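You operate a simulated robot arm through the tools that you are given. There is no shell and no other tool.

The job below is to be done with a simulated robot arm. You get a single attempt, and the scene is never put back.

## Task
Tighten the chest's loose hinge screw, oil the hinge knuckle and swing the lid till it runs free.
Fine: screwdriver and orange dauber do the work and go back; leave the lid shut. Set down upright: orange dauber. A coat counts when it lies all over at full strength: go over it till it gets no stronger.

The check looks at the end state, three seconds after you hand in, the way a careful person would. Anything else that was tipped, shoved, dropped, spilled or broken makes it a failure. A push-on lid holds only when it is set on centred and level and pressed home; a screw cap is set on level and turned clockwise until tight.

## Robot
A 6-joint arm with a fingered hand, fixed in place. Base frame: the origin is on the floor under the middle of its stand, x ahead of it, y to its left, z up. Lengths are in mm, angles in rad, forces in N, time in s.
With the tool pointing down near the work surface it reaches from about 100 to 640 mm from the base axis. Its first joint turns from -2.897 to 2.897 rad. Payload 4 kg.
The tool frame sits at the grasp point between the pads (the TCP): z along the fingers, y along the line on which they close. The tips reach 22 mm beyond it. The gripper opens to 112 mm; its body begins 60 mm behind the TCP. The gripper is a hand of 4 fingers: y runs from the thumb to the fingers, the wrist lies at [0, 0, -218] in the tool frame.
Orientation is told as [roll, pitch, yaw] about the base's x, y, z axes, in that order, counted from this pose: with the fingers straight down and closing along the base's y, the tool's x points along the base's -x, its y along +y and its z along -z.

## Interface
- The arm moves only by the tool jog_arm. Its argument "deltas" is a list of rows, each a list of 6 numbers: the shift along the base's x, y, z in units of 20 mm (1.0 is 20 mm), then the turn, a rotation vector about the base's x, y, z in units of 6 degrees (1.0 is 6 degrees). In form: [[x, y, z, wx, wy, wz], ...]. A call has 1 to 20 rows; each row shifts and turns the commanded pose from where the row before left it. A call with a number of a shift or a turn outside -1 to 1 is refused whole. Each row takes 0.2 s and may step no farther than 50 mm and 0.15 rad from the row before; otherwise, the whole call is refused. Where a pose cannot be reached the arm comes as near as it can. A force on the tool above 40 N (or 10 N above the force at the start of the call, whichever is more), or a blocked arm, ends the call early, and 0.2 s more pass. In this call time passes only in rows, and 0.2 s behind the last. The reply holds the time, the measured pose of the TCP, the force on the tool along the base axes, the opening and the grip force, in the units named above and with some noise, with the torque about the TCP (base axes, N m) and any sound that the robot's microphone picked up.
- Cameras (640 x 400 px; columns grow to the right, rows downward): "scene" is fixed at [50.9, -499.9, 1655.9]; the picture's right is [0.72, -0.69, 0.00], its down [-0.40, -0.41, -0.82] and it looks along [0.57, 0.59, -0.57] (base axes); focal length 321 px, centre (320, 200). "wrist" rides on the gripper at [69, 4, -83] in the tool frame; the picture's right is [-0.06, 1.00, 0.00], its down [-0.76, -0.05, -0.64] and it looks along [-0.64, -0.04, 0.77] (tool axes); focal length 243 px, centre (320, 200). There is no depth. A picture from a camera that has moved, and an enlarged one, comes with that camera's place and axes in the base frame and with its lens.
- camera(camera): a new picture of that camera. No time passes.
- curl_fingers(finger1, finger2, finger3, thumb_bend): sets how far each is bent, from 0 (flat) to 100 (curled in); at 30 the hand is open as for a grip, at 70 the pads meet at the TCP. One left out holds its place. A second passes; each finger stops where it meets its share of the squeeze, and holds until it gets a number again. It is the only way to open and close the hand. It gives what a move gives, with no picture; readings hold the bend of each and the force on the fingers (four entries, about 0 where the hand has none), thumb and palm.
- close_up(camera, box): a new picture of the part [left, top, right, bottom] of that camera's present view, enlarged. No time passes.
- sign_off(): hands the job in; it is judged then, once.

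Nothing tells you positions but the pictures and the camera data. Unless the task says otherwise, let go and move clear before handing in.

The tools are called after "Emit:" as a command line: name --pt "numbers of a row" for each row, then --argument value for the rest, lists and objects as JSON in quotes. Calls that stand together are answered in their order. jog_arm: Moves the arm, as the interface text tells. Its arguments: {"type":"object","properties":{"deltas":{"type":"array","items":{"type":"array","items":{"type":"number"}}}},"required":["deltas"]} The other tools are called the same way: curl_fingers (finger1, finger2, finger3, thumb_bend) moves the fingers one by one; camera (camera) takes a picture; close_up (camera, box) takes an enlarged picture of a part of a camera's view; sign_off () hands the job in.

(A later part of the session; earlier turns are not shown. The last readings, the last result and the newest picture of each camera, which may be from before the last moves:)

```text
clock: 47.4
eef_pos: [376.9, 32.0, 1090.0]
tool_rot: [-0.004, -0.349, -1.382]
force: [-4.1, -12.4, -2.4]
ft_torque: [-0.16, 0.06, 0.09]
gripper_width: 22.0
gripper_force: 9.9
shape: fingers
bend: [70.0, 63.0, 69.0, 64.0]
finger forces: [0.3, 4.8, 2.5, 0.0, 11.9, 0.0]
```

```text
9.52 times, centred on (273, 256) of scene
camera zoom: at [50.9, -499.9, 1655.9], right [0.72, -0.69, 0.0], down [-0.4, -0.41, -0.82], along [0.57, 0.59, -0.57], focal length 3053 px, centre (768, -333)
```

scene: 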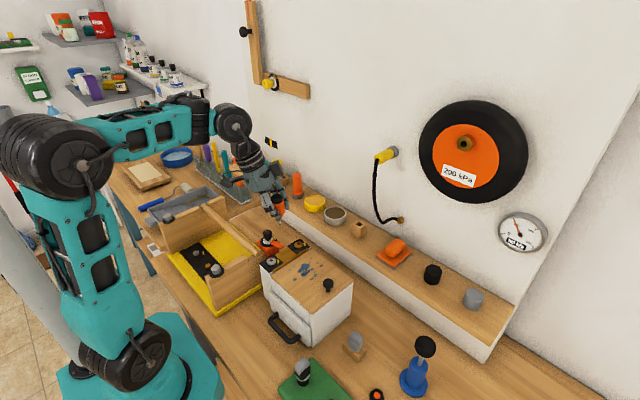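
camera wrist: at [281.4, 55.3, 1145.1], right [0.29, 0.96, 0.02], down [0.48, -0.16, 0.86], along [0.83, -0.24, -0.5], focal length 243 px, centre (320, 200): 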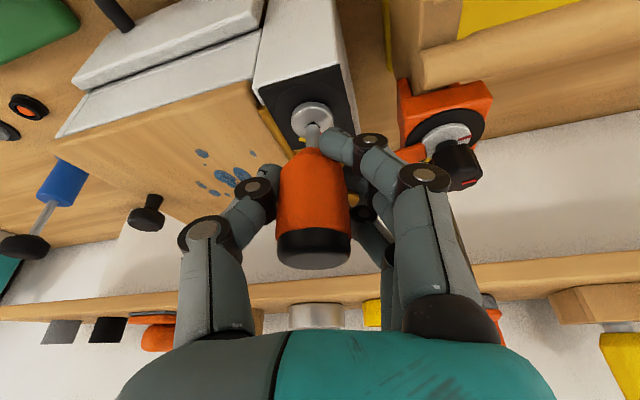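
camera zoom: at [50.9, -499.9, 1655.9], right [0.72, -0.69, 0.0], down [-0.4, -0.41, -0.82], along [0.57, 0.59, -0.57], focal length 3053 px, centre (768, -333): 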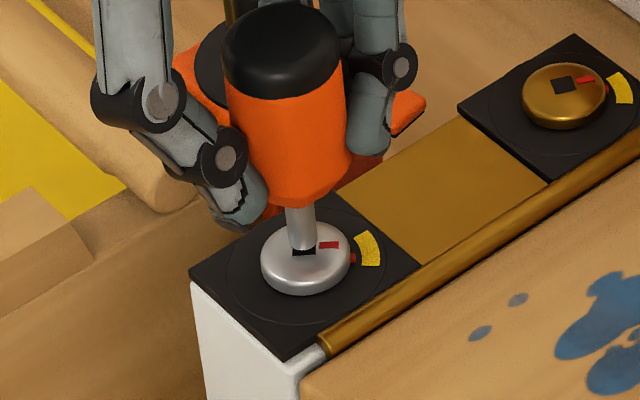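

Emit:
close_up --camera "scene" --box '[262, 248, 292, 268]'

Emit:
close_up --camera "scene" --box '[290, 232, 320, 252]'

```text
16.00 times, centred on (277, 258) of scene
camera zoom: at [50.9, -499.9, 1655.9], right [0.72, -0.69, 0.0], down [-0.4, -0.41, -0.82], along [0.57, 0.59, -0.57], focal length 5129 px, centre (1008, -728)
```

zoom: 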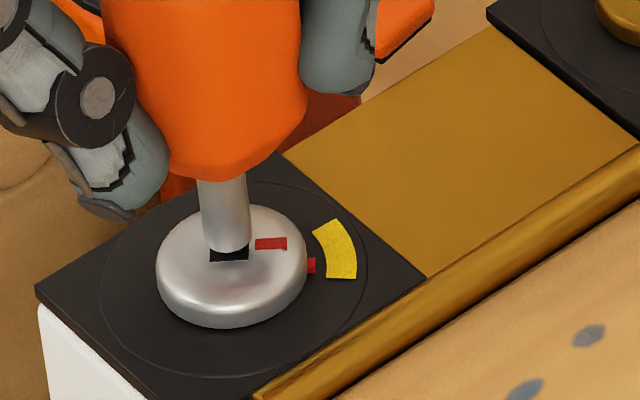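

```text
16.00 times, centred on (305, 242) of scene
camera zoom: at [50.9, -499.9, 1655.9], right [0.72, -0.69, 0.0], down [-0.4, -0.41, -0.82], along [0.57, 0.59, -0.57], focal length 5129 px, centre (560, -472)
```

zoom: 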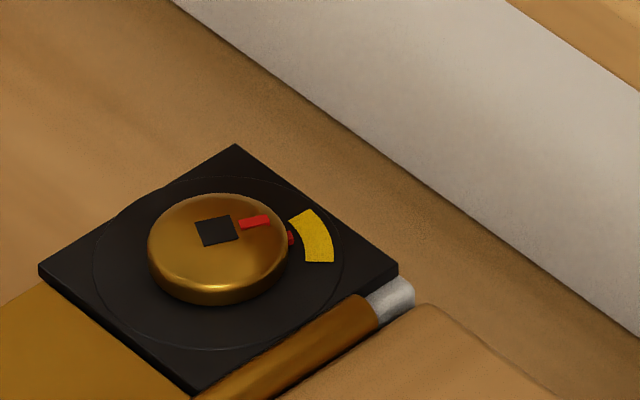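

The silver screw's tick now sits inside the yellow arc, matching the tight brass screw. I'll relieve the side force and lift the bit straight out.

Emit:
jog_arm --pt "0 -0.05 0.05 0 0 0" --pt "0 0 0.25 0 0 0" --pt "0 0 0.5 0 0 0" --pt "0 0 0.5 0 0 0" --pt "0 0 0.7 0 0 0"

Emit:
close_up --camera "scene" --box '[253, 232, 303, 267]'

Emit:
camera --camera "wrist"

Emit:
close_up --camera "scene" --box '[220, 170, 320, 270]'

```text
clock: 48.6
eef_pos: [378.9, 31.8, 1130.1]
tool_rot: [-0.001, -0.349, -1.382]
force: [0.1, -0.5, -0.3]
ft_torque: [0.0, 0.0, -0.03]
gripper_width: 21.1
gripper_force: 10.1
shape: fingers
bend: [68.0, 62.0, 68.0, 65.0]
finger forces: [1.9, 6.4, 2.0, 0.1, 9.4, 0.0]
```

```text
11.43 times, centred on (278, 250) of scene
camera zoom: at [50.9, -499.9, 1655.9], right [0.72, -0.69, 0.0], down [-0.4, -0.41, -0.82], along [0.57, 0.59, -0.57], focal length 3664 px, centre (800, -366)
```

zoom: 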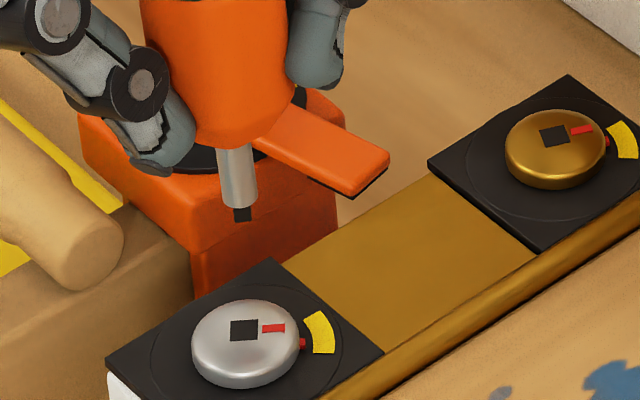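

```text
taken
camera wrist: at [364.9, 124.0, 1185.5], right [0.99, 0.13, 0.02], down [0.05, -0.5, 0.86], along [0.12, -0.86, -0.5], focal length 243 px, centre (320, 200)
```

wrist: 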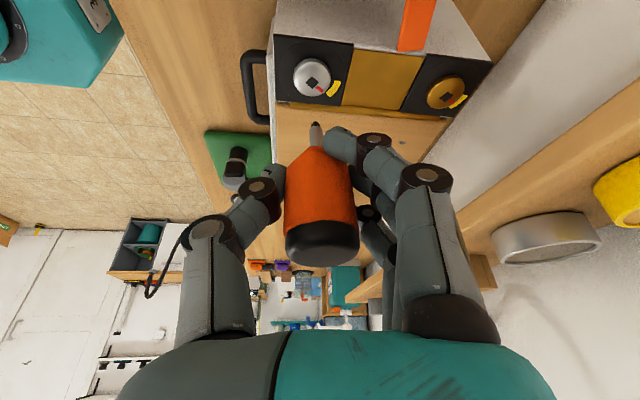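

```text
4.00 times, centred on (270, 220) of scene
camera zoom: at [50.9, -499.9, 1655.9], right [0.72, -0.69, 0.0], down [-0.4, -0.41, -0.82], along [0.57, 0.59, -0.57], focal length 1282 px, centre (520, 120)
```

zoom: 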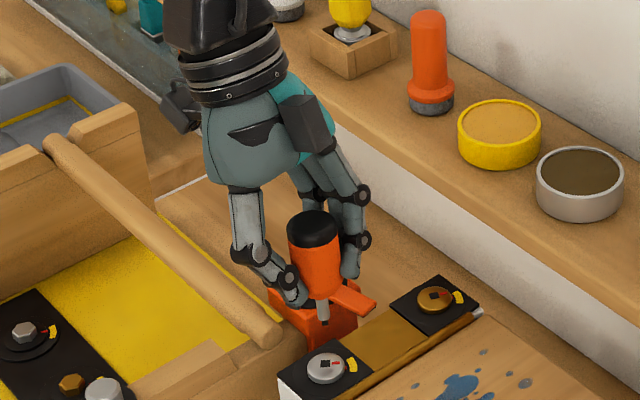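

Emit:
close_up --camera "wrist" --box '[270, 40, 370, 110]'

Emit:
close_up --camera "wrist" --box '[400, 50, 500, 120]'

Emit:
close_up --camera "wrist" --box '[260, 110, 380, 280]'

```text
5.71 times, centred on (320, 75) of wrist
camera zoom: at [364.9, 124.0, 1185.5], right [0.99, 0.13, 0.02], down [0.05, -0.5, 0.86], along [0.12, -0.86, -0.5], focal length 1386 px, centre (320, 914)
```

zoom: 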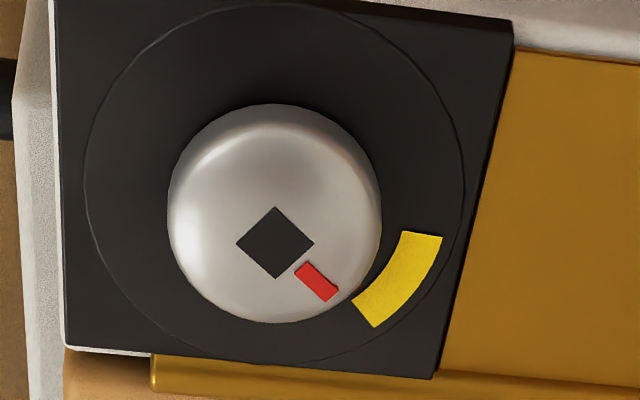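

```text
5.71 times, centred on (450, 85) of wrist
camera zoom: at [364.9, 124.0, 1185.5], right [0.99, 0.13, 0.02], down [0.05, -0.5, 0.86], along [0.12, -0.86, -0.5], focal length 1386 px, centre (-423, 857)
```

zoom: 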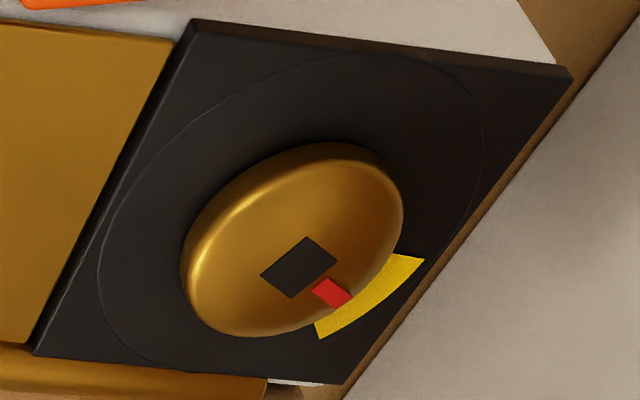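

```text
2.35 times, centred on (320, 195) of wrist
camera zoom: at [364.9, 124.0, 1185.5], right [0.99, 0.13, 0.02], down [0.05, -0.5, 0.86], along [0.12, -0.86, -0.5], focal length 571 px, centre (320, 212)
```

zoom: 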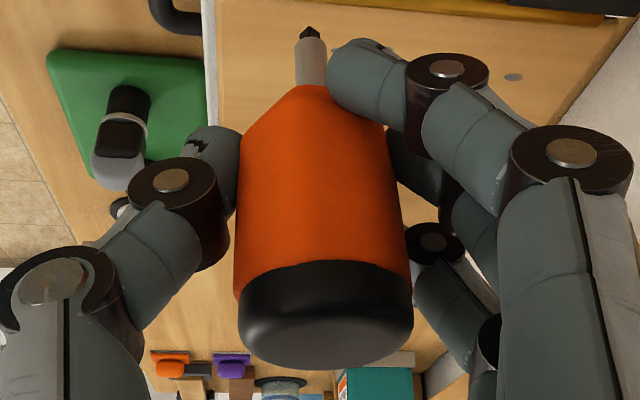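

The screw is tight: its red mark points into the yellow arc. Now I'll carry the screwdriver back toward its block along the reverse path, returning the hand to the earlier yaw.

Emit:
jog_arm --pt "0 0 0.9 0 0 1" --pt "0 0 0.9 0 0 1" --pt "0 0 0.9 0 0 1" --pt "0 0 0.9 0 0 1" --pt "0 0 0.9 0 0 1" --pt "0.5 -0.3 0 0 0 0.65" --pt "0.88 -0.6875 0 0 0 0" --pt "0.88 -0.6875 0 0 0 0" --pt "0.88 -0.6875 0 0 0 0" --pt "0.88 -0.6875 0 0 0 0" --pt "0.88 -0.6875 0 0 0 0" --pt "0.88 -0.6875 0 0 0 0" --pt "0.88 -0.6875 0 0 0 0" --pt "0.88 -0.6875 0 0 0 0"

Emit:
camera --camera "wrist"

Emit:
camera --camera "scene"

```text
clock: 51.6
eef_pos: [527.8, -85.7, 1221.0]
tool_rot: [-0.002, -0.35, -0.791]
force: [-0.2, -0.7, 0.0]
ft_torque: [-0.03, 0.0, 0.02]
gripper_width: 21.0
gripper_force: 9.0
shape: fingers
bend: [68.0, 62.0, 68.0, 65.0]
finger forces: [1.9, 6.6, 1.8, 0.0, 9.3, 0.0]
```

```text
taken
camera wrist: at [465.6, -16.4, 1276.9], right [0.75, 0.66, 0.02], down [0.32, -0.39, 0.87], along [0.58, -0.64, -0.5], focal length 243 px, centre (320, 200)
```

wrist: 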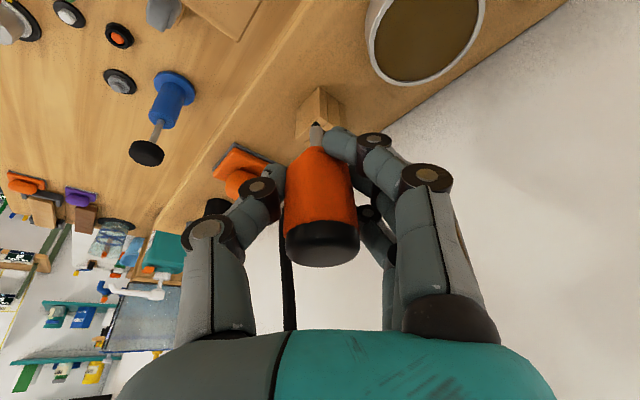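

```text
taken
```

scene: 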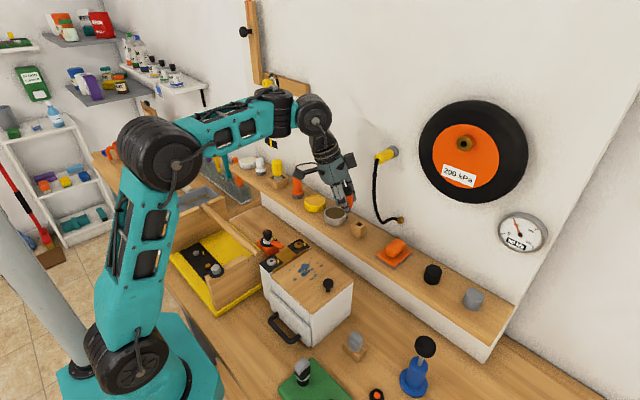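

Emit:
jog_arm --pt "0.5 -0.4 0 0 0 0" --pt "0.5 -0.4 0 0 0 0" --pt "0.3 -0.3 0 0 0 0"

Emit:
close_up --camera "wrist" --box '[260, 30, 380, 150]'

Emit:
close_up --camera "scene" --box '[340, 190, 390, 250]'

Emit:
close_up --camera "scene" --box '[310, 130, 430, 260]'

```text
clock: 52.4
eef_pos: [554.3, -107.8, 1219.8]
tool_rot: [0.0, -0.349, -0.788]
force: [-0.2, 0.6, -0.5]
ft_torque: [0.0, 0.04, -0.03]
gripper_width: 20.8
gripper_force: 9.4
shape: fingers
bend: [68.0, 62.0, 68.0, 65.0]
finger forces: [1.7, 6.5, 1.8, 0.0, 9.3, 0.0]
```

```text
3.33 times, centred on (320, 90) of wrist
camera zoom: at [491.2, -37.9, 1276.1], right [0.75, 0.66, 0.02], down [0.32, -0.39, 0.87], along [0.58, -0.64, -0.5], focal length 809 px, centre (320, 567)
```

zoom: 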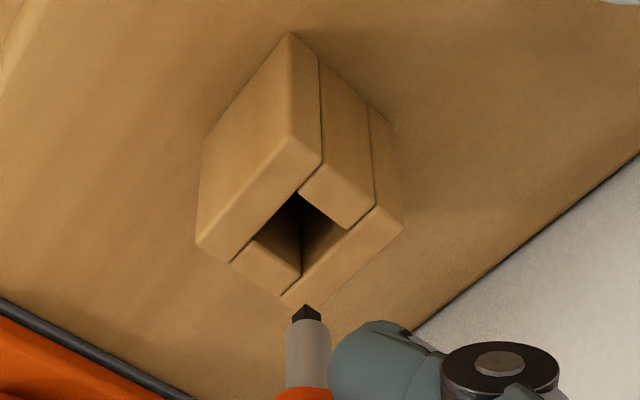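

```text
6.67 times, centred on (365, 220) of scene
camera zoom: at [50.9, -499.9, 1655.9], right [0.72, -0.69, 0.0], down [-0.4, -0.41, -0.82], along [0.57, 0.59, -0.57], focal length 2137 px, centre (20, 67)
```

zoom: 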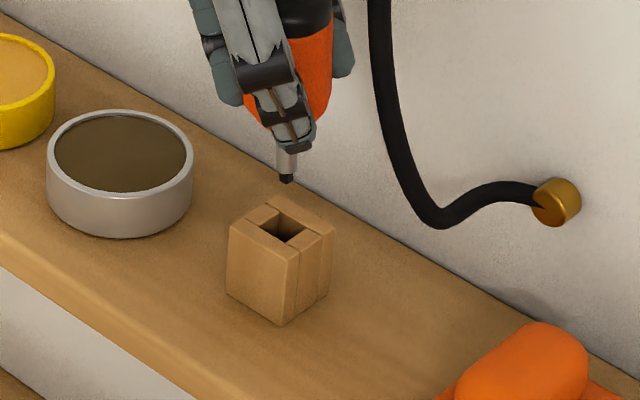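

```text
3.08 times, centred on (370, 195) of scene
camera zoom: at [50.9, -499.9, 1655.9], right [0.72, -0.69, 0.0], down [-0.4, -0.41, -0.82], along [0.57, 0.59, -0.57], focal length 986 px, centre (166, 215)
```

zoom: 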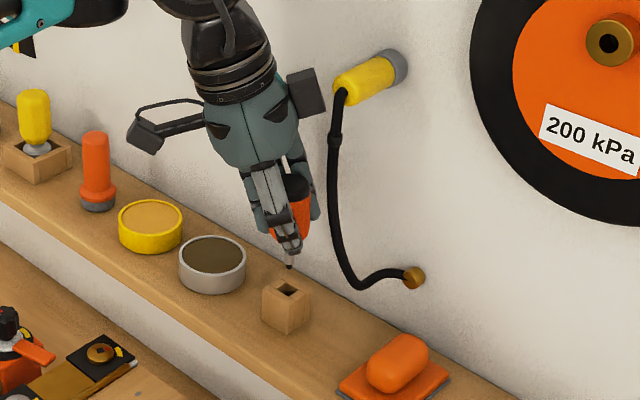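

The tip is about a millimetre off the hole. I'll correct that and lower until it's just above the opening.

Emit:
jog_arm --pt "-0.015 -0.055 -0.35 0 0 0" --pt "0 0 -0.35 0 0 0"

Emit:
close_up --camera "wrist" --box '[280, 80, 360, 140]'

Emit:
close_up --camera "scene" --box '[345, 205, 375, 235]'

```text
clock: 53.0
eef_pos: [553.5, -107.2, 1206.6]
tool_rot: [-0.003, -0.35, -0.79]
force: [-0.5, 0.0, -0.5]
ft_torque: [-0.02, -0.01, 0.02]
gripper_width: 20.7
gripper_force: 9.9
shape: fingers
bend: [68.0, 62.0, 68.0, 65.0]
finger forces: [1.8, 6.5, 1.9, 0.0, 9.2, 0.1]
```

```text
6.67 times, centred on (320, 110) of wrist
camera zoom: at [490.5, -38.5, 1262.0], right [0.75, 0.66, 0.02], down [0.32, -0.39, 0.86], along [0.58, -0.64, -0.5], focal length 1618 px, centre (320, 800)
```

zoom: 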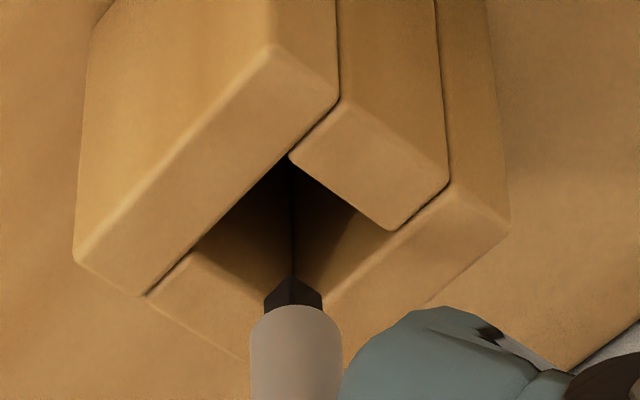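

```text
13.33 times, centred on (360, 220) of scene
camera zoom: at [50.9, -499.9, 1655.9], right [0.72, -0.69, 0.0], down [-0.4, -0.41, -0.82], along [0.57, 0.59, -0.57], focal length 4274 px, centre (-213, -67)
```

zoom: 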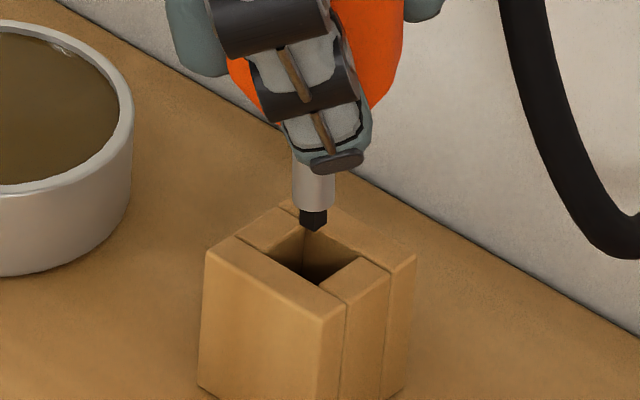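

It's lined up in both views. Lowering into the block.

Emit:
jog_arm --pt "0 0 -0.4 0 0 0" --pt "0 0 -0.4 0 0 0" --pt "0 0 -0.4 0 0 0"

Emit:
close_up --camera "wrist" --box '[260, 80, 380, 180]'

Emit:
close_up --camera "scene" --box '[335, 185, 385, 245]'

```text
clock: 53.8
eef_pos: [554.4, -108.2, 1181.7]
tool_rot: [0.0, -0.347, -0.787]
force: [0.4, -0.5, -1.9]
ft_torque: [0.04, -0.03, -0.01]
gripper_width: 21.2
gripper_force: 9.7
shape: fingers
bend: [68.0, 62.0, 68.0, 65.0]
finger forces: [1.8, 6.4, 1.9, 0.0, 9.3, 0.1]
```

```text
4.00 times, centred on (320, 130) of wrist
camera zoom: at [491.4, -38.7, 1238.1], right [0.75, 0.66, 0.02], down [0.32, -0.39, 0.86], along [0.58, -0.64, -0.5], focal length 970 px, centre (320, 480)
```

zoom: 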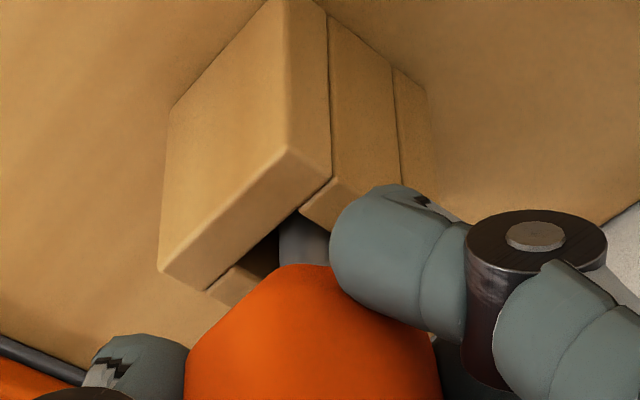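

```text
6.67 times, centred on (360, 215) of scene
camera zoom: at [50.9, -499.9, 1655.9], right [0.72, -0.69, 0.0], down [-0.4, -0.41, -0.82], along [0.57, 0.59, -0.57], focal length 2137 px, centre (53, 100)
```

zoom: 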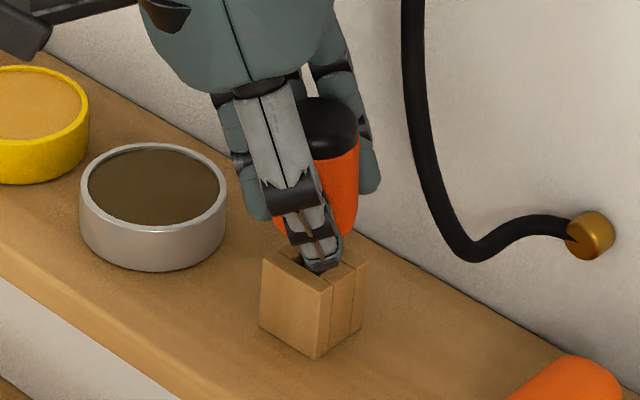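

Emit:
jog_arm --pt "0 0 -0.2 0 0 0" --pt "0 0 -0.15 0 0 0"

Emit:
close_up --camera "wrist" --box '[260, 80, 380, 180]'

Emit:
close_up --camera "scene" --box '[335, 185, 385, 245]'

```text
clock: 54.4
eef_pos: [555.0, -108.0, 1175.2]
tool_rot: [-0.003, -0.351, -0.788]
force: [-0.1, 0.5, 0.2]
ft_torque: [0.0, 0.02, 0.01]
gripper_width: 21.0
gripper_force: 9.8
shape: fingers
bend: [68.0, 62.0, 68.0, 65.0]
finger forces: [1.8, 6.5, 1.7, 0.0, 9.3, 0.1]
```

```text
4.00 times, centred on (320, 130) of wrist
camera zoom: at [492.2, -38.0, 1230.7], right [0.75, 0.66, 0.02], down [0.32, -0.39, 0.86], along [0.58, -0.64, -0.5], focal length 970 px, centre (320, 480)
```

zoom: 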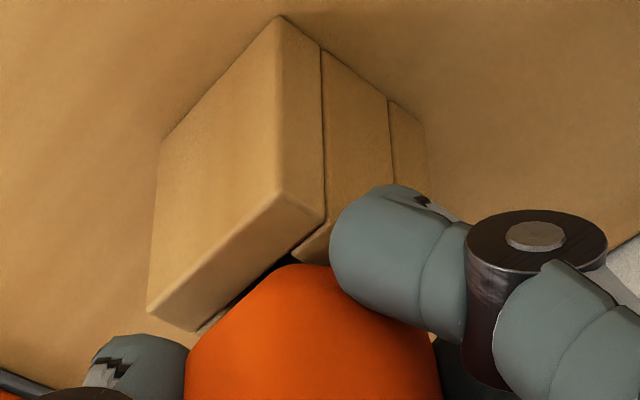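

```text
6.67 times, centred on (360, 215) of scene
camera zoom: at [50.9, -499.9, 1655.9], right [0.72, -0.69, 0.0], down [-0.4, -0.41, -0.82], along [0.57, 0.59, -0.57], focal length 2137 px, centre (53, 100)
```

zoom: 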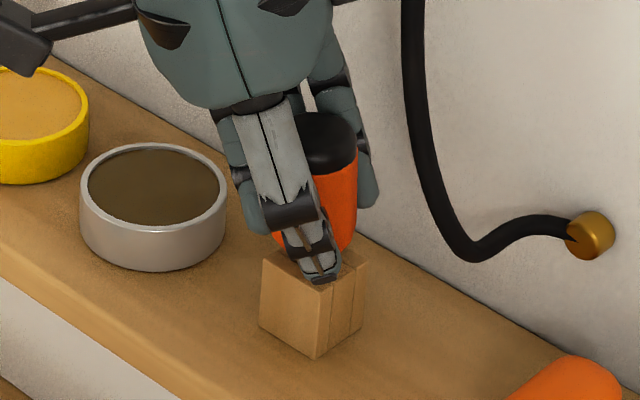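

Emit:
jog_arm --pt "0 0 -0.12 0 0 0" --pt "0 0 -0.1 0 0 0"

Emit:
close_up --camera "wrist" --box '[260, 80, 380, 180]'

Emit:
close_up --camera "scene" --box '[345, 210, 375, 240]'

```text
clock: 55.0
eef_pos: [555.6, -107.6, 1170.1]
tool_rot: [0.0, -0.352, -0.792]
force: [-0.3, -0.5, 2.0]
ft_torque: [-0.06, 0.01, -0.05]
gripper_width: 21.0
gripper_force: 10.0
shape: fingers
bend: [68.0, 62.0, 68.0, 65.0]
finger forces: [1.9, 6.3, 2.2, 0.0, 9.7, 0.0]
```

```text
4.00 times, centred on (320, 130) of wrist
camera zoom: at [492.4, -37.7, 1226.1], right [0.75, 0.66, 0.02], down [0.32, -0.39, 0.87], along [0.58, -0.64, -0.5], focal length 970 px, centre (320, 480)
```

zoom: 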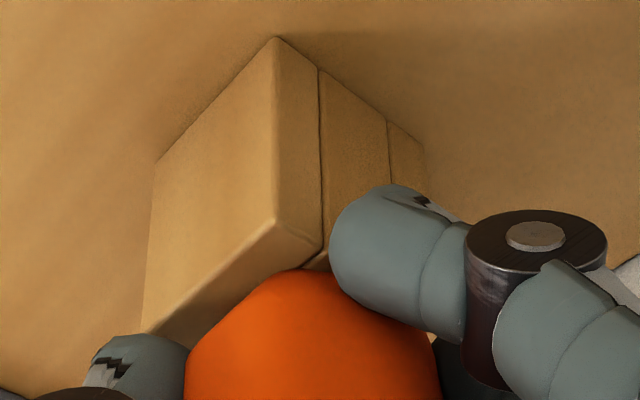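

```text
13.33 times, centred on (360, 225) of scene
camera zoom: at [50.9, -499.9, 1655.9], right [0.72, -0.69, 0.0], down [-0.4, -0.41, -0.82], along [0.57, 0.59, -0.57], focal length 4274 px, centre (-213, -133)
```

zoom: 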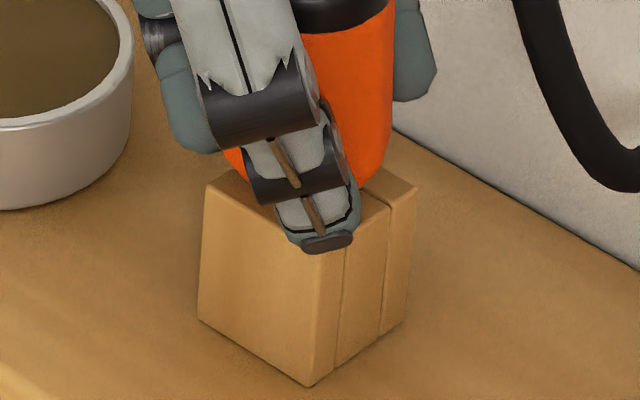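

Emit:
jog_arm --pt "0 0 -0.08 0 0 0"

```text
clock: 55.4
eef_pos: [555.7, -106.9, 1169.8]
tool_rot: [0.0, -0.349, -0.792]
force: [0.5, -2.5, 7.1]
ft_torque: [-0.03, -0.01, 0.0]
gripper_width: 20.6
gripper_force: 10.6
shape: fingers
bend: [69.0, 62.0, 68.0, 65.0]
finger forces: [1.5, 6.6, 2.8, 0.0, 10.7, 0.0]
```

The handle is seated on the block. I'll open the hand to release.

Emit:
curl_fingers --finger1 48 --finger2 48 --finger3 48 --thumb_bend 48

Emit:
camera --camera "wrist"

Emit:
close_up --camera "scene" --box '[335, 185, 385, 245]'

```text
clock: 56.4
eef_pos: [555.1, -107.5, 1169.0]
tool_rot: [-0.003, -0.349, -0.79]
force: [0.1, 0.3, 0.5]
ft_torque: [-0.03, -0.03, 0.02]
gripper_width: 62.4
gripper_force: 0.0
shape: fingers
bend: [48.0, 48.0, 48.0, 48.0]
finger forces: [0.1, 0.0, 0.0, 0.0, 0.0, 0.1]
```

```text
taken
camera wrist: at [492.4, -37.9, 1224.3], right [0.75, 0.66, 0.02], down [0.32, -0.39, 0.86], along [0.58, -0.64, -0.5], focal length 243 px, centre (320, 200)
```

wrist: 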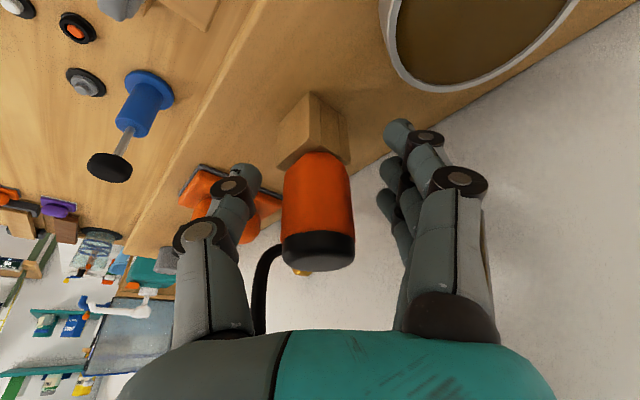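

```text
6.67 times, centred on (360, 215) of scene
camera zoom: at [50.9, -499.9, 1655.9], right [0.72, -0.69, 0.0], down [-0.4, -0.41, -0.82], along [0.57, 0.59, -0.57], focal length 2137 px, centre (53, 100)
```

zoom: 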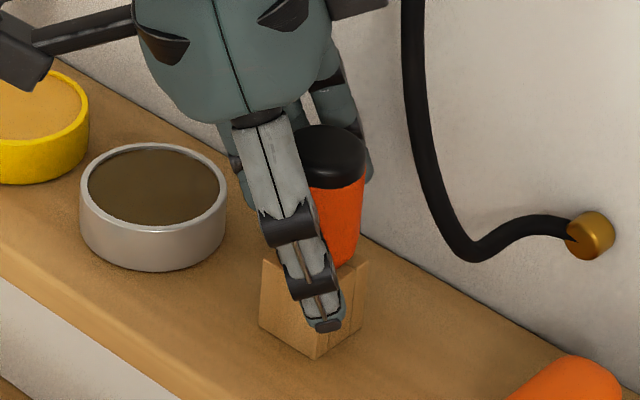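

Released cleanly. I'll slide the hand back out the way it came, rising a little to clear the tin.

Emit:
jog_arm --pt "-0.7 0.7 0.2 0 0 0" --pt "-0.7 0.7 0.3 0 0 0" --pt "-0.7 0.7 0.3 0 0 0" --pt "-0.7 0.7 0.3 0 0 0" --pt "-0.7 0.7 0.3 0 0 0"

Emit:
camera --camera "wrist"

Emit:
camera --camera "scene"

Emit:
close_up --camera "scene" --box '[335, 185, 385, 245]'

```text
clock: 57.6
eef_pos: [485.5, -36.1, 1196.7]
tool_rot: [-0.001, -0.348, -0.789]
force: [-0.1, 0.5, -1.2]
ft_torque: [-0.05, 0.01, 0.0]
gripper_width: 62.6
gripper_force: 0.0
shape: fingers
bend: [48.0, 48.0, 48.0, 48.0]
finger forces: [0.1, 0.0, 0.0, 0.0, 0.0, 0.1]
```

```text
taken
camera wrist: at [423.1, 33.1, 1252.2], right [0.75, 0.66, 0.02], down [0.32, -0.39, 0.86], along [0.58, -0.64, -0.5], focal length 243 px, centre (320, 200)
```

wrist: 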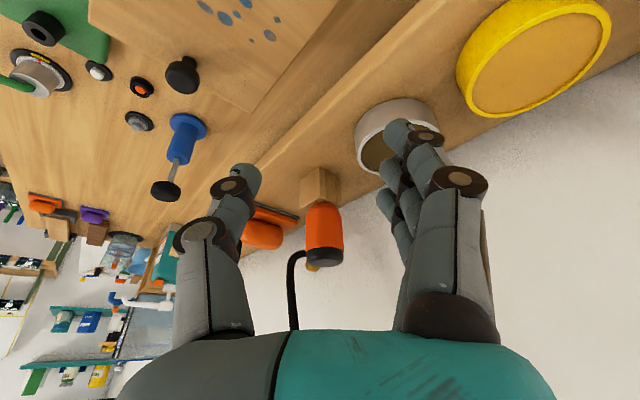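

```text
taken
```

scene: 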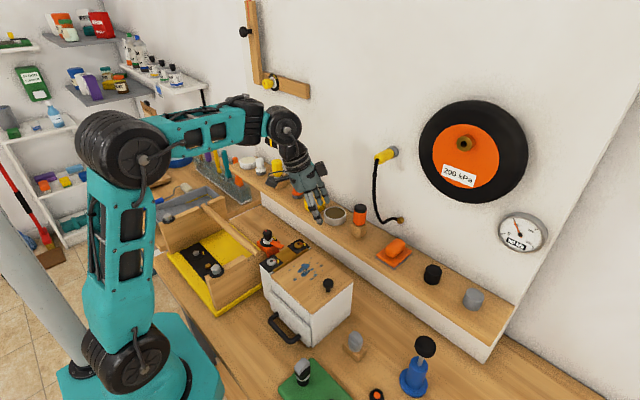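

```text
6.67 times, centred on (360, 215) of scene
camera zoom: at [50.9, -499.9, 1655.9], right [0.72, -0.69, 0.0], down [-0.4, -0.41, -0.82], along [0.57, 0.59, -0.57], focal length 2137 px, centre (53, 100)
```

zoom: 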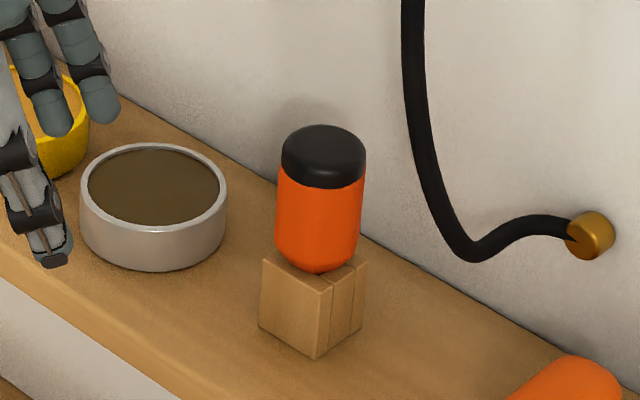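

The screwdriver is back in its block. Next is the orange dauber: I'll return the yaw to zero, keep the lean, and move over in front of it.

Emit:
jog_arm --pt "-0.4 0.7 0.1 0 0 0.94" --pt "-0.4 1 0 0 0 0.94" --pt "-0.3 1 0 0 0 0.94" --pt "-0.2 1 0 0 0 0.94" --pt "0 1 0 0 0 0.94" --pt "0 1 0 0 0 0.94" --pt "0 1 0 0 0 0.94" --pt "0 1 0 0 0 0.94"

Emit:
camera --camera "wrist"

Emit:
camera --camera "scene"

```text
clock: 59.4
eef_pos: [460.3, 118.0, 1197.8]
tool_rot: [0.0, -0.349, 0.0]
force: [-0.4, 0.5, -0.2]
ft_torque: [0.01, 0.03, 0.0]
gripper_width: 62.5
gripper_force: 0.0
shape: fingers
bend: [48.0, 48.0, 48.0, 48.0]
finger forces: [0.0, 0.0, 0.0, 0.0, 0.1, 0.0]
```

```text
taken
camera wrist: at [366.0, 122.8, 1252.5], right [0.06, 1.0, 0.02], down [0.5, -0.05, 0.86], along [0.86, -0.04, -0.5], focal length 243 px, centre (320, 200)
```

wrist: 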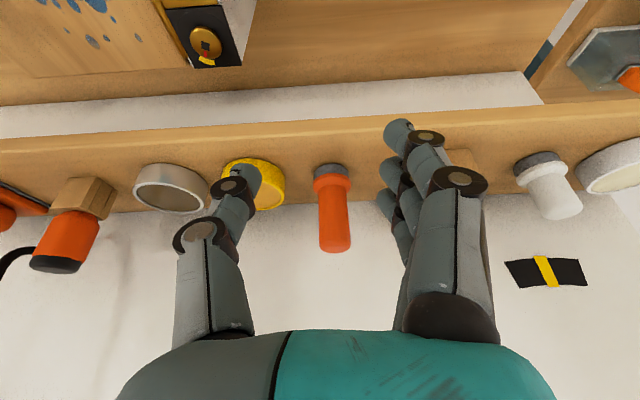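

```text
taken
```

scene: 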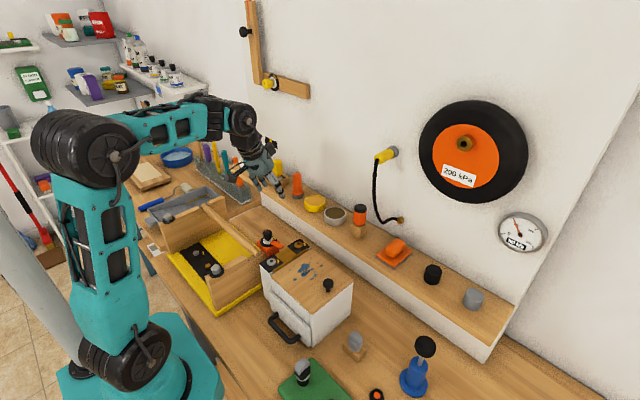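

The dauber is at about (560, 125.5), with its collar up to z≈1136 and its top at z≈1184. I'll lower to grip height and slide in, stopping short to check.

Emit:
jog_arm --pt "0.5 0.37 -0.8 0 0 0" --pt "0.5 0 -0.8 0 0 0" --pt "1 0 0 0 0 0" --pt "1 0 0 0 0 0" --pt "1 0 0 0 0 0"

Emit:
camera --camera "wrist"

Emit:
close_up --camera "scene" --box '[230, 120, 350, 230]'

```text
clock: 60.6
eef_pos: [539.6, 124.4, 1166.3]
tool_rot: [-0.002, -0.349, -0.002]
force: [0.1, 0.6, -0.4]
ft_torque: [0.0, -0.01, 0.0]
gripper_width: 62.3
gripper_force: 0.1
shape: fingers
bend: [48.0, 48.0, 48.0, 48.0]
finger forces: [0.0, 0.0, 0.0, 0.1, 0.0, 0.0]
```

```text
taken
camera wrist: at [445.6, 128.0, 1221.7], right [0.06, 1.0, 0.02], down [0.5, -0.05, 0.86], along [0.86, -0.04, -0.5], focal length 243 px, centre (320, 200)
```

wrist: 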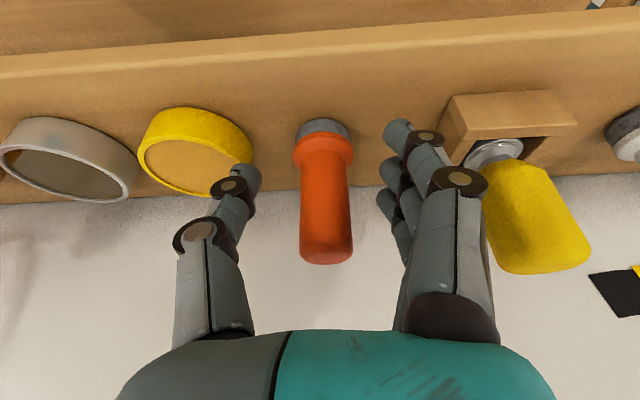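

```text
3.64 times, centred on (290, 175) of scene
camera zoom: at [50.9, -499.9, 1655.9], right [0.72, -0.69, 0.0], down [-0.4, -0.41, -0.82], along [0.57, 0.59, -0.57], focal length 1166 px, centre (429, 291)
```

zoom: 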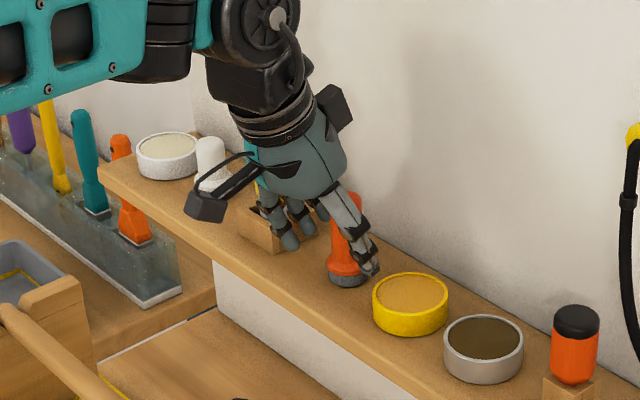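

Emit:
jog_arm --pt "0.5 0.03 0 0 0 0" --pt "0.45 0.03 0 0 0 0"

Emit:
camera --camera "wrist"

Emit:
close_up --camera "scene" --box '[230, 120, 350, 230]'

```text
clock: 61.2
eef_pos: [557.1, 125.3, 1167.1]
tool_rot: [-0.002, -0.348, -0.003]
force: [0.0, -0.2, -0.1]
ft_torque: [-0.03, 0.02, 0.02]
gripper_width: 62.3
gripper_force: 0.1
shape: fingers
bend: [48.0, 48.0, 48.0, 48.0]
finger forces: [0.0, 0.0, 0.0, 0.1, 0.0, 0.0]
```

```text
taken
camera wrist: at [463.9, 129.3, 1222.4], right [0.06, 1.0, 0.02], down [0.5, -0.05, 0.86], along [0.86, -0.04, -0.5], focal length 243 px, centre (320, 200)
```

wrist: 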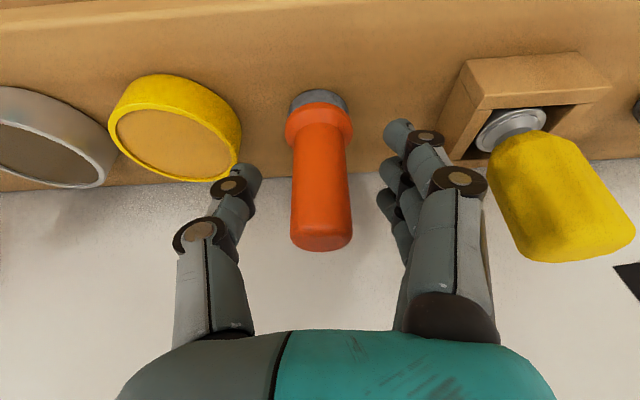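

```text
3.64 times, centred on (290, 175) of scene
camera zoom: at [50.9, -499.9, 1655.9], right [0.72, -0.69, 0.0], down [-0.4, -0.41, -0.82], along [0.57, 0.59, -0.57], focal length 1166 px, centre (429, 291)
```

zoom: 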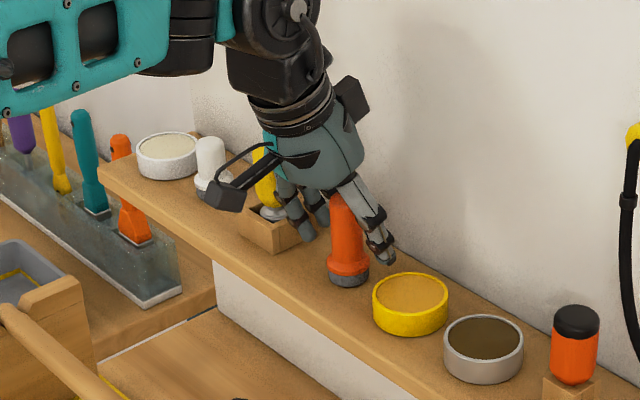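

The dauber is centred in the hand. Closing the grip.

Emit:
curl_fingers --finger1 72 --finger2 72 --finger3 72 --thumb_bend 72

Emit:
camera --camera "wrist"

```text
clock: 62.2
eef_pos: [558.5, 124.9, 1167.6]
tool_rot: [-0.001, -0.349, -0.001]
force: [0.0, -0.5, -0.7]
ft_torque: [0.03, 0.03, 0.0]
gripper_width: 19.7
gripper_force: 10.4
shape: fingers
bend: [68.0, 66.0, 72.0, 66.0]
finger forces: [4.4, 5.9, 0.0, 0.0, 10.4, 0.0]
```

```text
taken
camera wrist: at [463.9, 129.4, 1222.3], right [0.06, 1.0, 0.02], down [0.5, -0.05, 0.86], along [0.86, -0.04, -0.5], focal length 243 px, centre (320, 200)
```

wrist: 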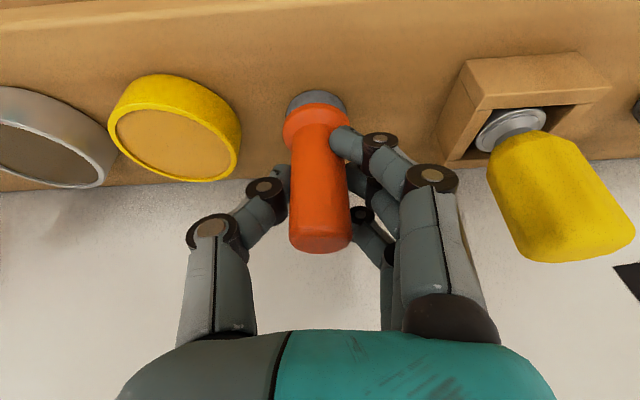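

Emit:
curl_fingers --finger3 82

Emit:
jog_arm --pt "0 0 0.4 0 0 0" --pt "0 0 0.6 0 0 0"

Emit:
camera --camera "wrist"

Emit:
close_up --camera "scene" --box '[230, 120, 350, 230]'

```text
clock: 63.2
eef_pos: [557.5, 124.2, 1167.5]
tool_rot: [-0.003, -0.35, -0.003]
force: [-0.5, 0.0, 0.0]
ft_torque: [0.02, -0.01, 0.0]
gripper_width: 20.2
gripper_force: 10.3
shape: fingers
bend: [68.0, 66.0, 82.0, 66.0]
finger forces: [4.3, 5.9, 0.0, 0.0, 10.4, 0.0]
```

```text
clock: 63.8
eef_pos: [559.9, 125.5, 1188.5]
tool_rot: [-0.002, -0.35, -0.001]
force: [0.0, 0.0, -1.1]
ft_torque: [0.0, -0.02, 0.0]
gripper_width: 19.9
gripper_force: 10.6
shape: fingers
bend: [69.0, 66.0, 82.0, 66.0]
finger forces: [4.4, 6.0, 0.0, 0.1, 10.3, 0.0]
```

```text
taken
camera wrist: at [465.5, 129.3, 1243.4], right [0.06, 1.0, 0.02], down [0.5, -0.05, 0.86], along [0.86, -0.04, -0.5], focal length 243 px, centre (320, 200)
```

wrist: 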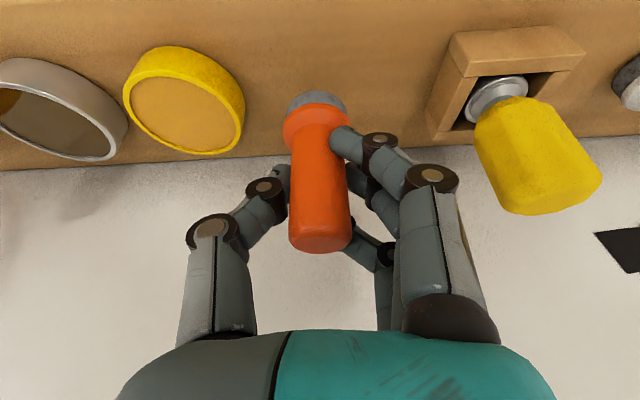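

```text
3.64 times, centred on (290, 175) of scene
camera zoom: at [50.9, -499.9, 1655.9], right [0.72, -0.69, 0.0], down [-0.4, -0.41, -0.82], along [0.57, 0.59, -0.57], focal length 1166 px, centre (429, 291)
```

zoom: 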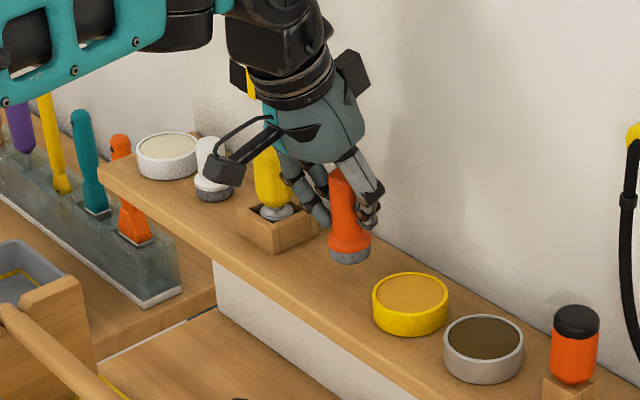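

The dauber is lifted and held. I'll carry it back and over to above the middle of the hinge knuckle, staying high.

Emit:
jog_arm --pt "0 0 1 0 0 0" --pt "-0.7 0 0.4 0 0 0" --pt "-1 0 0 0 0 0" --pt "-1 0 0 0 0 0" --pt "-1 0 0 0 0 0" --pt "-1 -0.5 0 0 0 0" --pt "-1 -1 0 0 0 0" --pt "-1 -1 0 0 0 0" --pt "-0.2 -1 0 0 0 0" --pt "0 -1 -0.5 0 0 0" --pt "0 -1 -0.8 0 0 0" --pt "0 -0.7 -0.8 0 0 0"

Emit:
camera --camera "wrist"

Emit:
close_up --camera "scene" --box '[230, 200, 350, 300]'

```text
clock: 66.4
eef_pos: [419.7, 1.0, 1170.6]
tool_rot: [0.001, -0.348, -0.001]
force: [0.2, 0.4, -0.1]
ft_torque: [-0.01, -0.01, 0.02]
gripper_width: 19.8
gripper_force: 10.8
shape: fingers
bend: [69.0, 66.0, 82.0, 66.0]
finger forces: [4.5, 5.9, 0.0, 0.0, 10.3, 0.0]
```

```text
taken
camera wrist: at [326.0, 5.4, 1227.4], right [0.06, 1.0, 0.02], down [0.5, -0.05, 0.87], along [0.86, -0.04, -0.5], focal length 243 px, centre (320, 200)
```

wrist: 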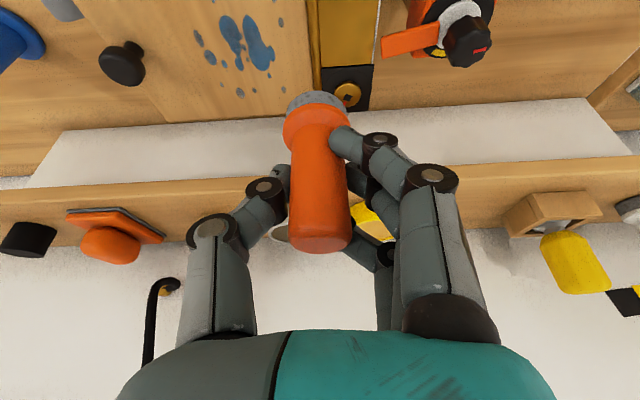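

```text
4.00 times, centred on (290, 250) of scene
camera zoom: at [50.9, -499.9, 1655.9], right [0.72, -0.69, 0.0], down [-0.4, -0.41, -0.82], along [0.57, 0.59, -0.57], focal length 1282 px, centre (440, 0)
```

zoom: 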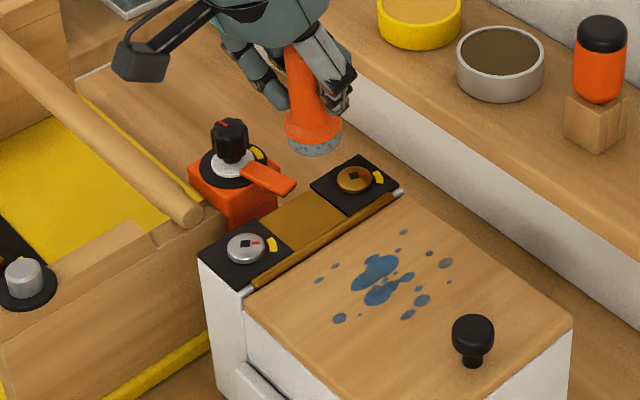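

Emit:
close_up --camera "wrist" --box '[260, 0, 400, 120]'

Emit:
close_up --camera "scene" --box '[270, 235, 345, 285]'

```text
3.33 times, centred on (330, 60) of wrist
camera zoom: at [326.0, 5.4, 1227.4], right [0.06, 1.0, 0.02], down [0.5, -0.05, 0.87], along [0.86, -0.04, -0.5], focal length 809 px, centre (287, 667)
```

zoom: 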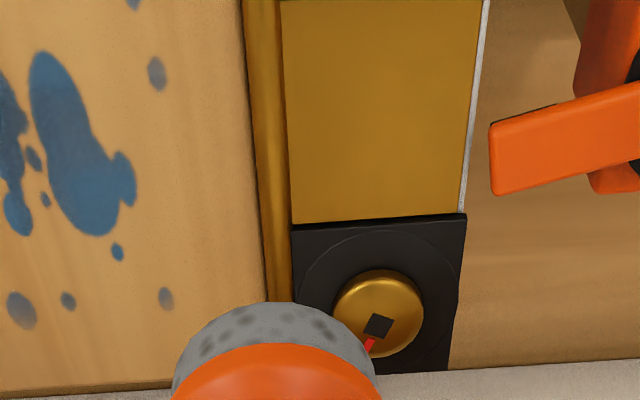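

```text
8.00 times, centred on (308, 260) of scene
camera zoom: at [50.9, -499.9, 1655.9], right [0.72, -0.69, 0.0], down [-0.4, -0.41, -0.82], along [0.57, 0.59, -0.57], focal length 2564 px, centre (420, -280)
```

zoom: 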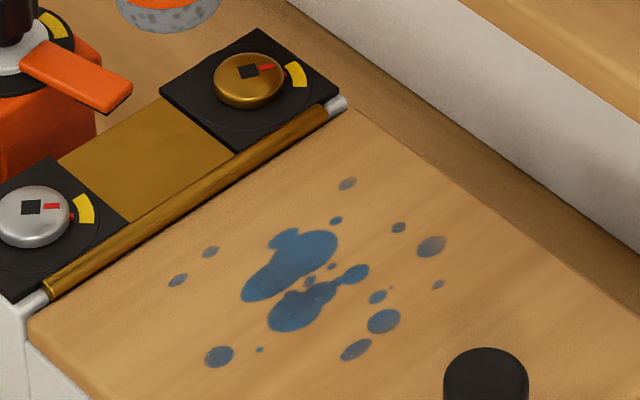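

The felt is lined up over the knuckle (barrel centre y≈0, x 362–485, top ≈1030). I'll offset slightly toward the lid to keep clear of the taller screw heads, then come down gently to just above it.

Emit:
jog_arm --pt "0 -0.22 -0.9 0 0 0" --pt "0 0 -0.9 0 0 0" --pt "0 0 -0.9 0 0 0" --pt "0 0 -0.8 0 0 0"

Emit:
camera --camera "wrist"

Emit:
close_up --camera "scene" --box '[255, 215, 345, 285]'

```text
clock: 67.4
eef_pos: [420.0, -3.6, 1102.2]
tool_rot: [-0.002, -0.349, -0.001]
force: [-0.3, -0.6, -1.0]
ft_torque: [0.03, 0.03, -0.02]
gripper_width: 19.6
gripper_force: 10.0
shape: fingers
bend: [69.0, 66.0, 82.0, 66.0]
finger forces: [4.5, 6.0, 0.2, 0.0, 10.4, 0.1]
```

```text
taken
camera wrist: at [325.9, 1.2, 1158.0], right [0.06, 1.0, 0.02], down [0.5, -0.05, 0.86], along [0.86, -0.04, -0.5], focal length 243 px, centre (320, 200)
```

wrist: 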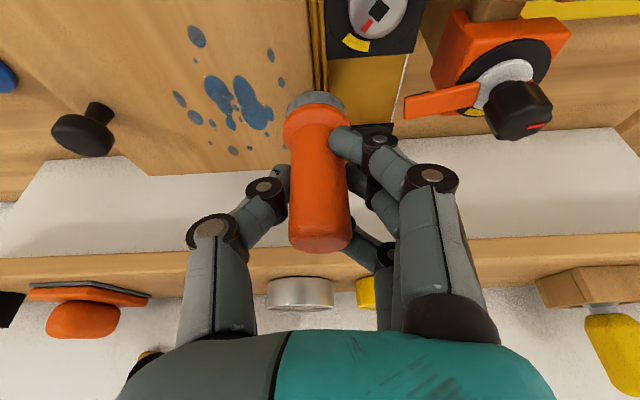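

```text
5.71 times, centred on (300, 250) of scene
camera zoom: at [50.9, -499.9, 1655.9], right [0.72, -0.69, 0.0], down [-0.4, -0.41, -0.82], along [0.57, 0.59, -0.57], focal length 1832 px, centre (434, -86)
```

zoom: 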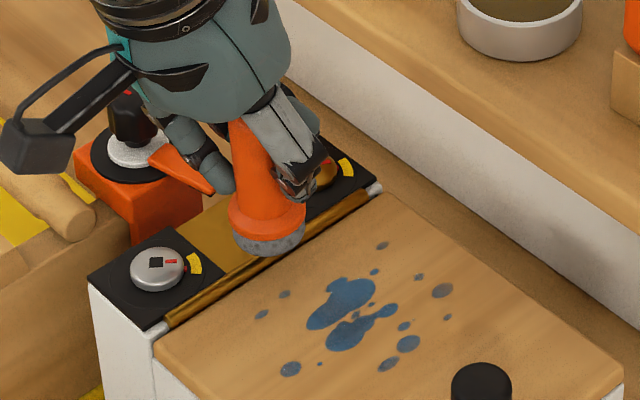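

Emit:
close_up --camera "wrist" --box '[260, 0, 400, 130]'

Emit:
close_up --camera "scene" --box '[280, 240, 320, 270]'

```text
3.08 times, centred on (330, 65) of wrist
camera zoom: at [325.9, 1.2, 1158.0], right [0.06, 1.0, 0.02], down [0.5, -0.05, 0.86], along [0.86, -0.04, -0.5], focal length 746 px, centre (289, 615)
```

zoom: 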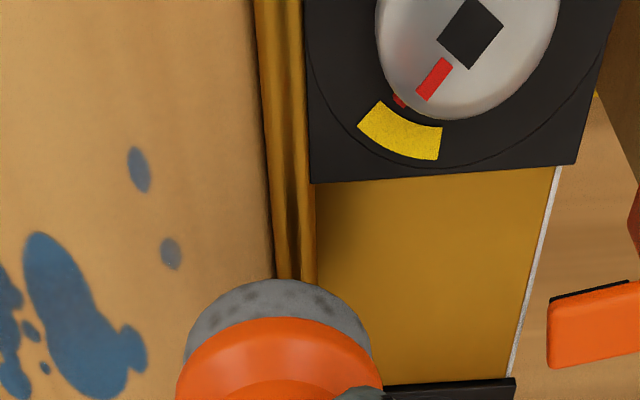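

```text
13.33 times, centred on (300, 255) of scene
camera zoom: at [50.9, -499.9, 1655.9], right [0.72, -0.69, 0.0], down [-0.4, -0.41, -0.82], along [0.57, 0.59, -0.57], focal length 4274 px, centre (587, -533)
```

zoom: 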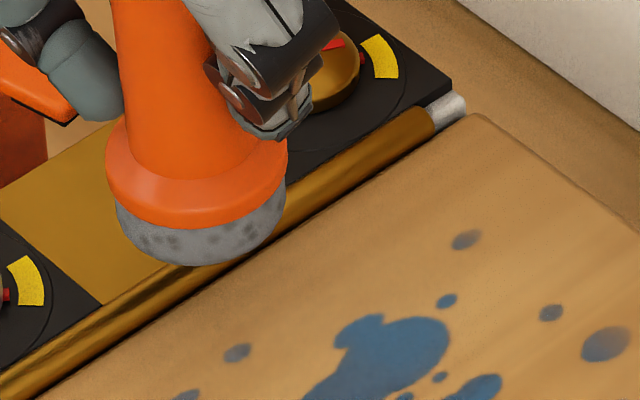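

The barrel sits under the felt with the intended offset. Lowering to contact.

Emit:
jog_arm --pt "0 0 -0.3 0 0 0" --pt "0 0 -0.2 0 0 0" --pt "0 0 -0.1 0 0 0"

Emit:
close_up --camera "scene" --box '[280, 240, 320, 270]'

```text
clock: 68.2
eef_pos: [420.9, -3.5, 1090.8]
tool_rot: [-0.001, -0.351, -0.002]
force: [1.1, 0.6, -0.7]
ft_torque: [0.0, 0.0, 0.01]
gripper_width: 20.0
gripper_force: 10.5
shape: fingers
bend: [69.0, 66.0, 82.0, 66.0]
finger forces: [4.4, 5.9, 0.1, 0.1, 10.3, 0.0]
```

```text
13.33 times, centred on (300, 255) of scene
camera zoom: at [50.9, -499.9, 1655.9], right [0.72, -0.69, 0.0], down [-0.4, -0.41, -0.82], along [0.57, 0.59, -0.57], focal length 4274 px, centre (587, -533)
```

zoom: 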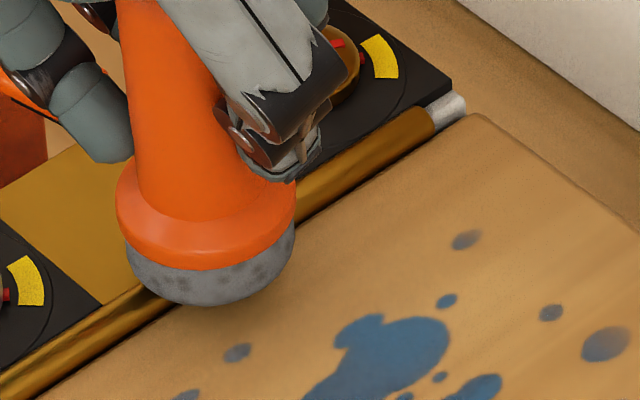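

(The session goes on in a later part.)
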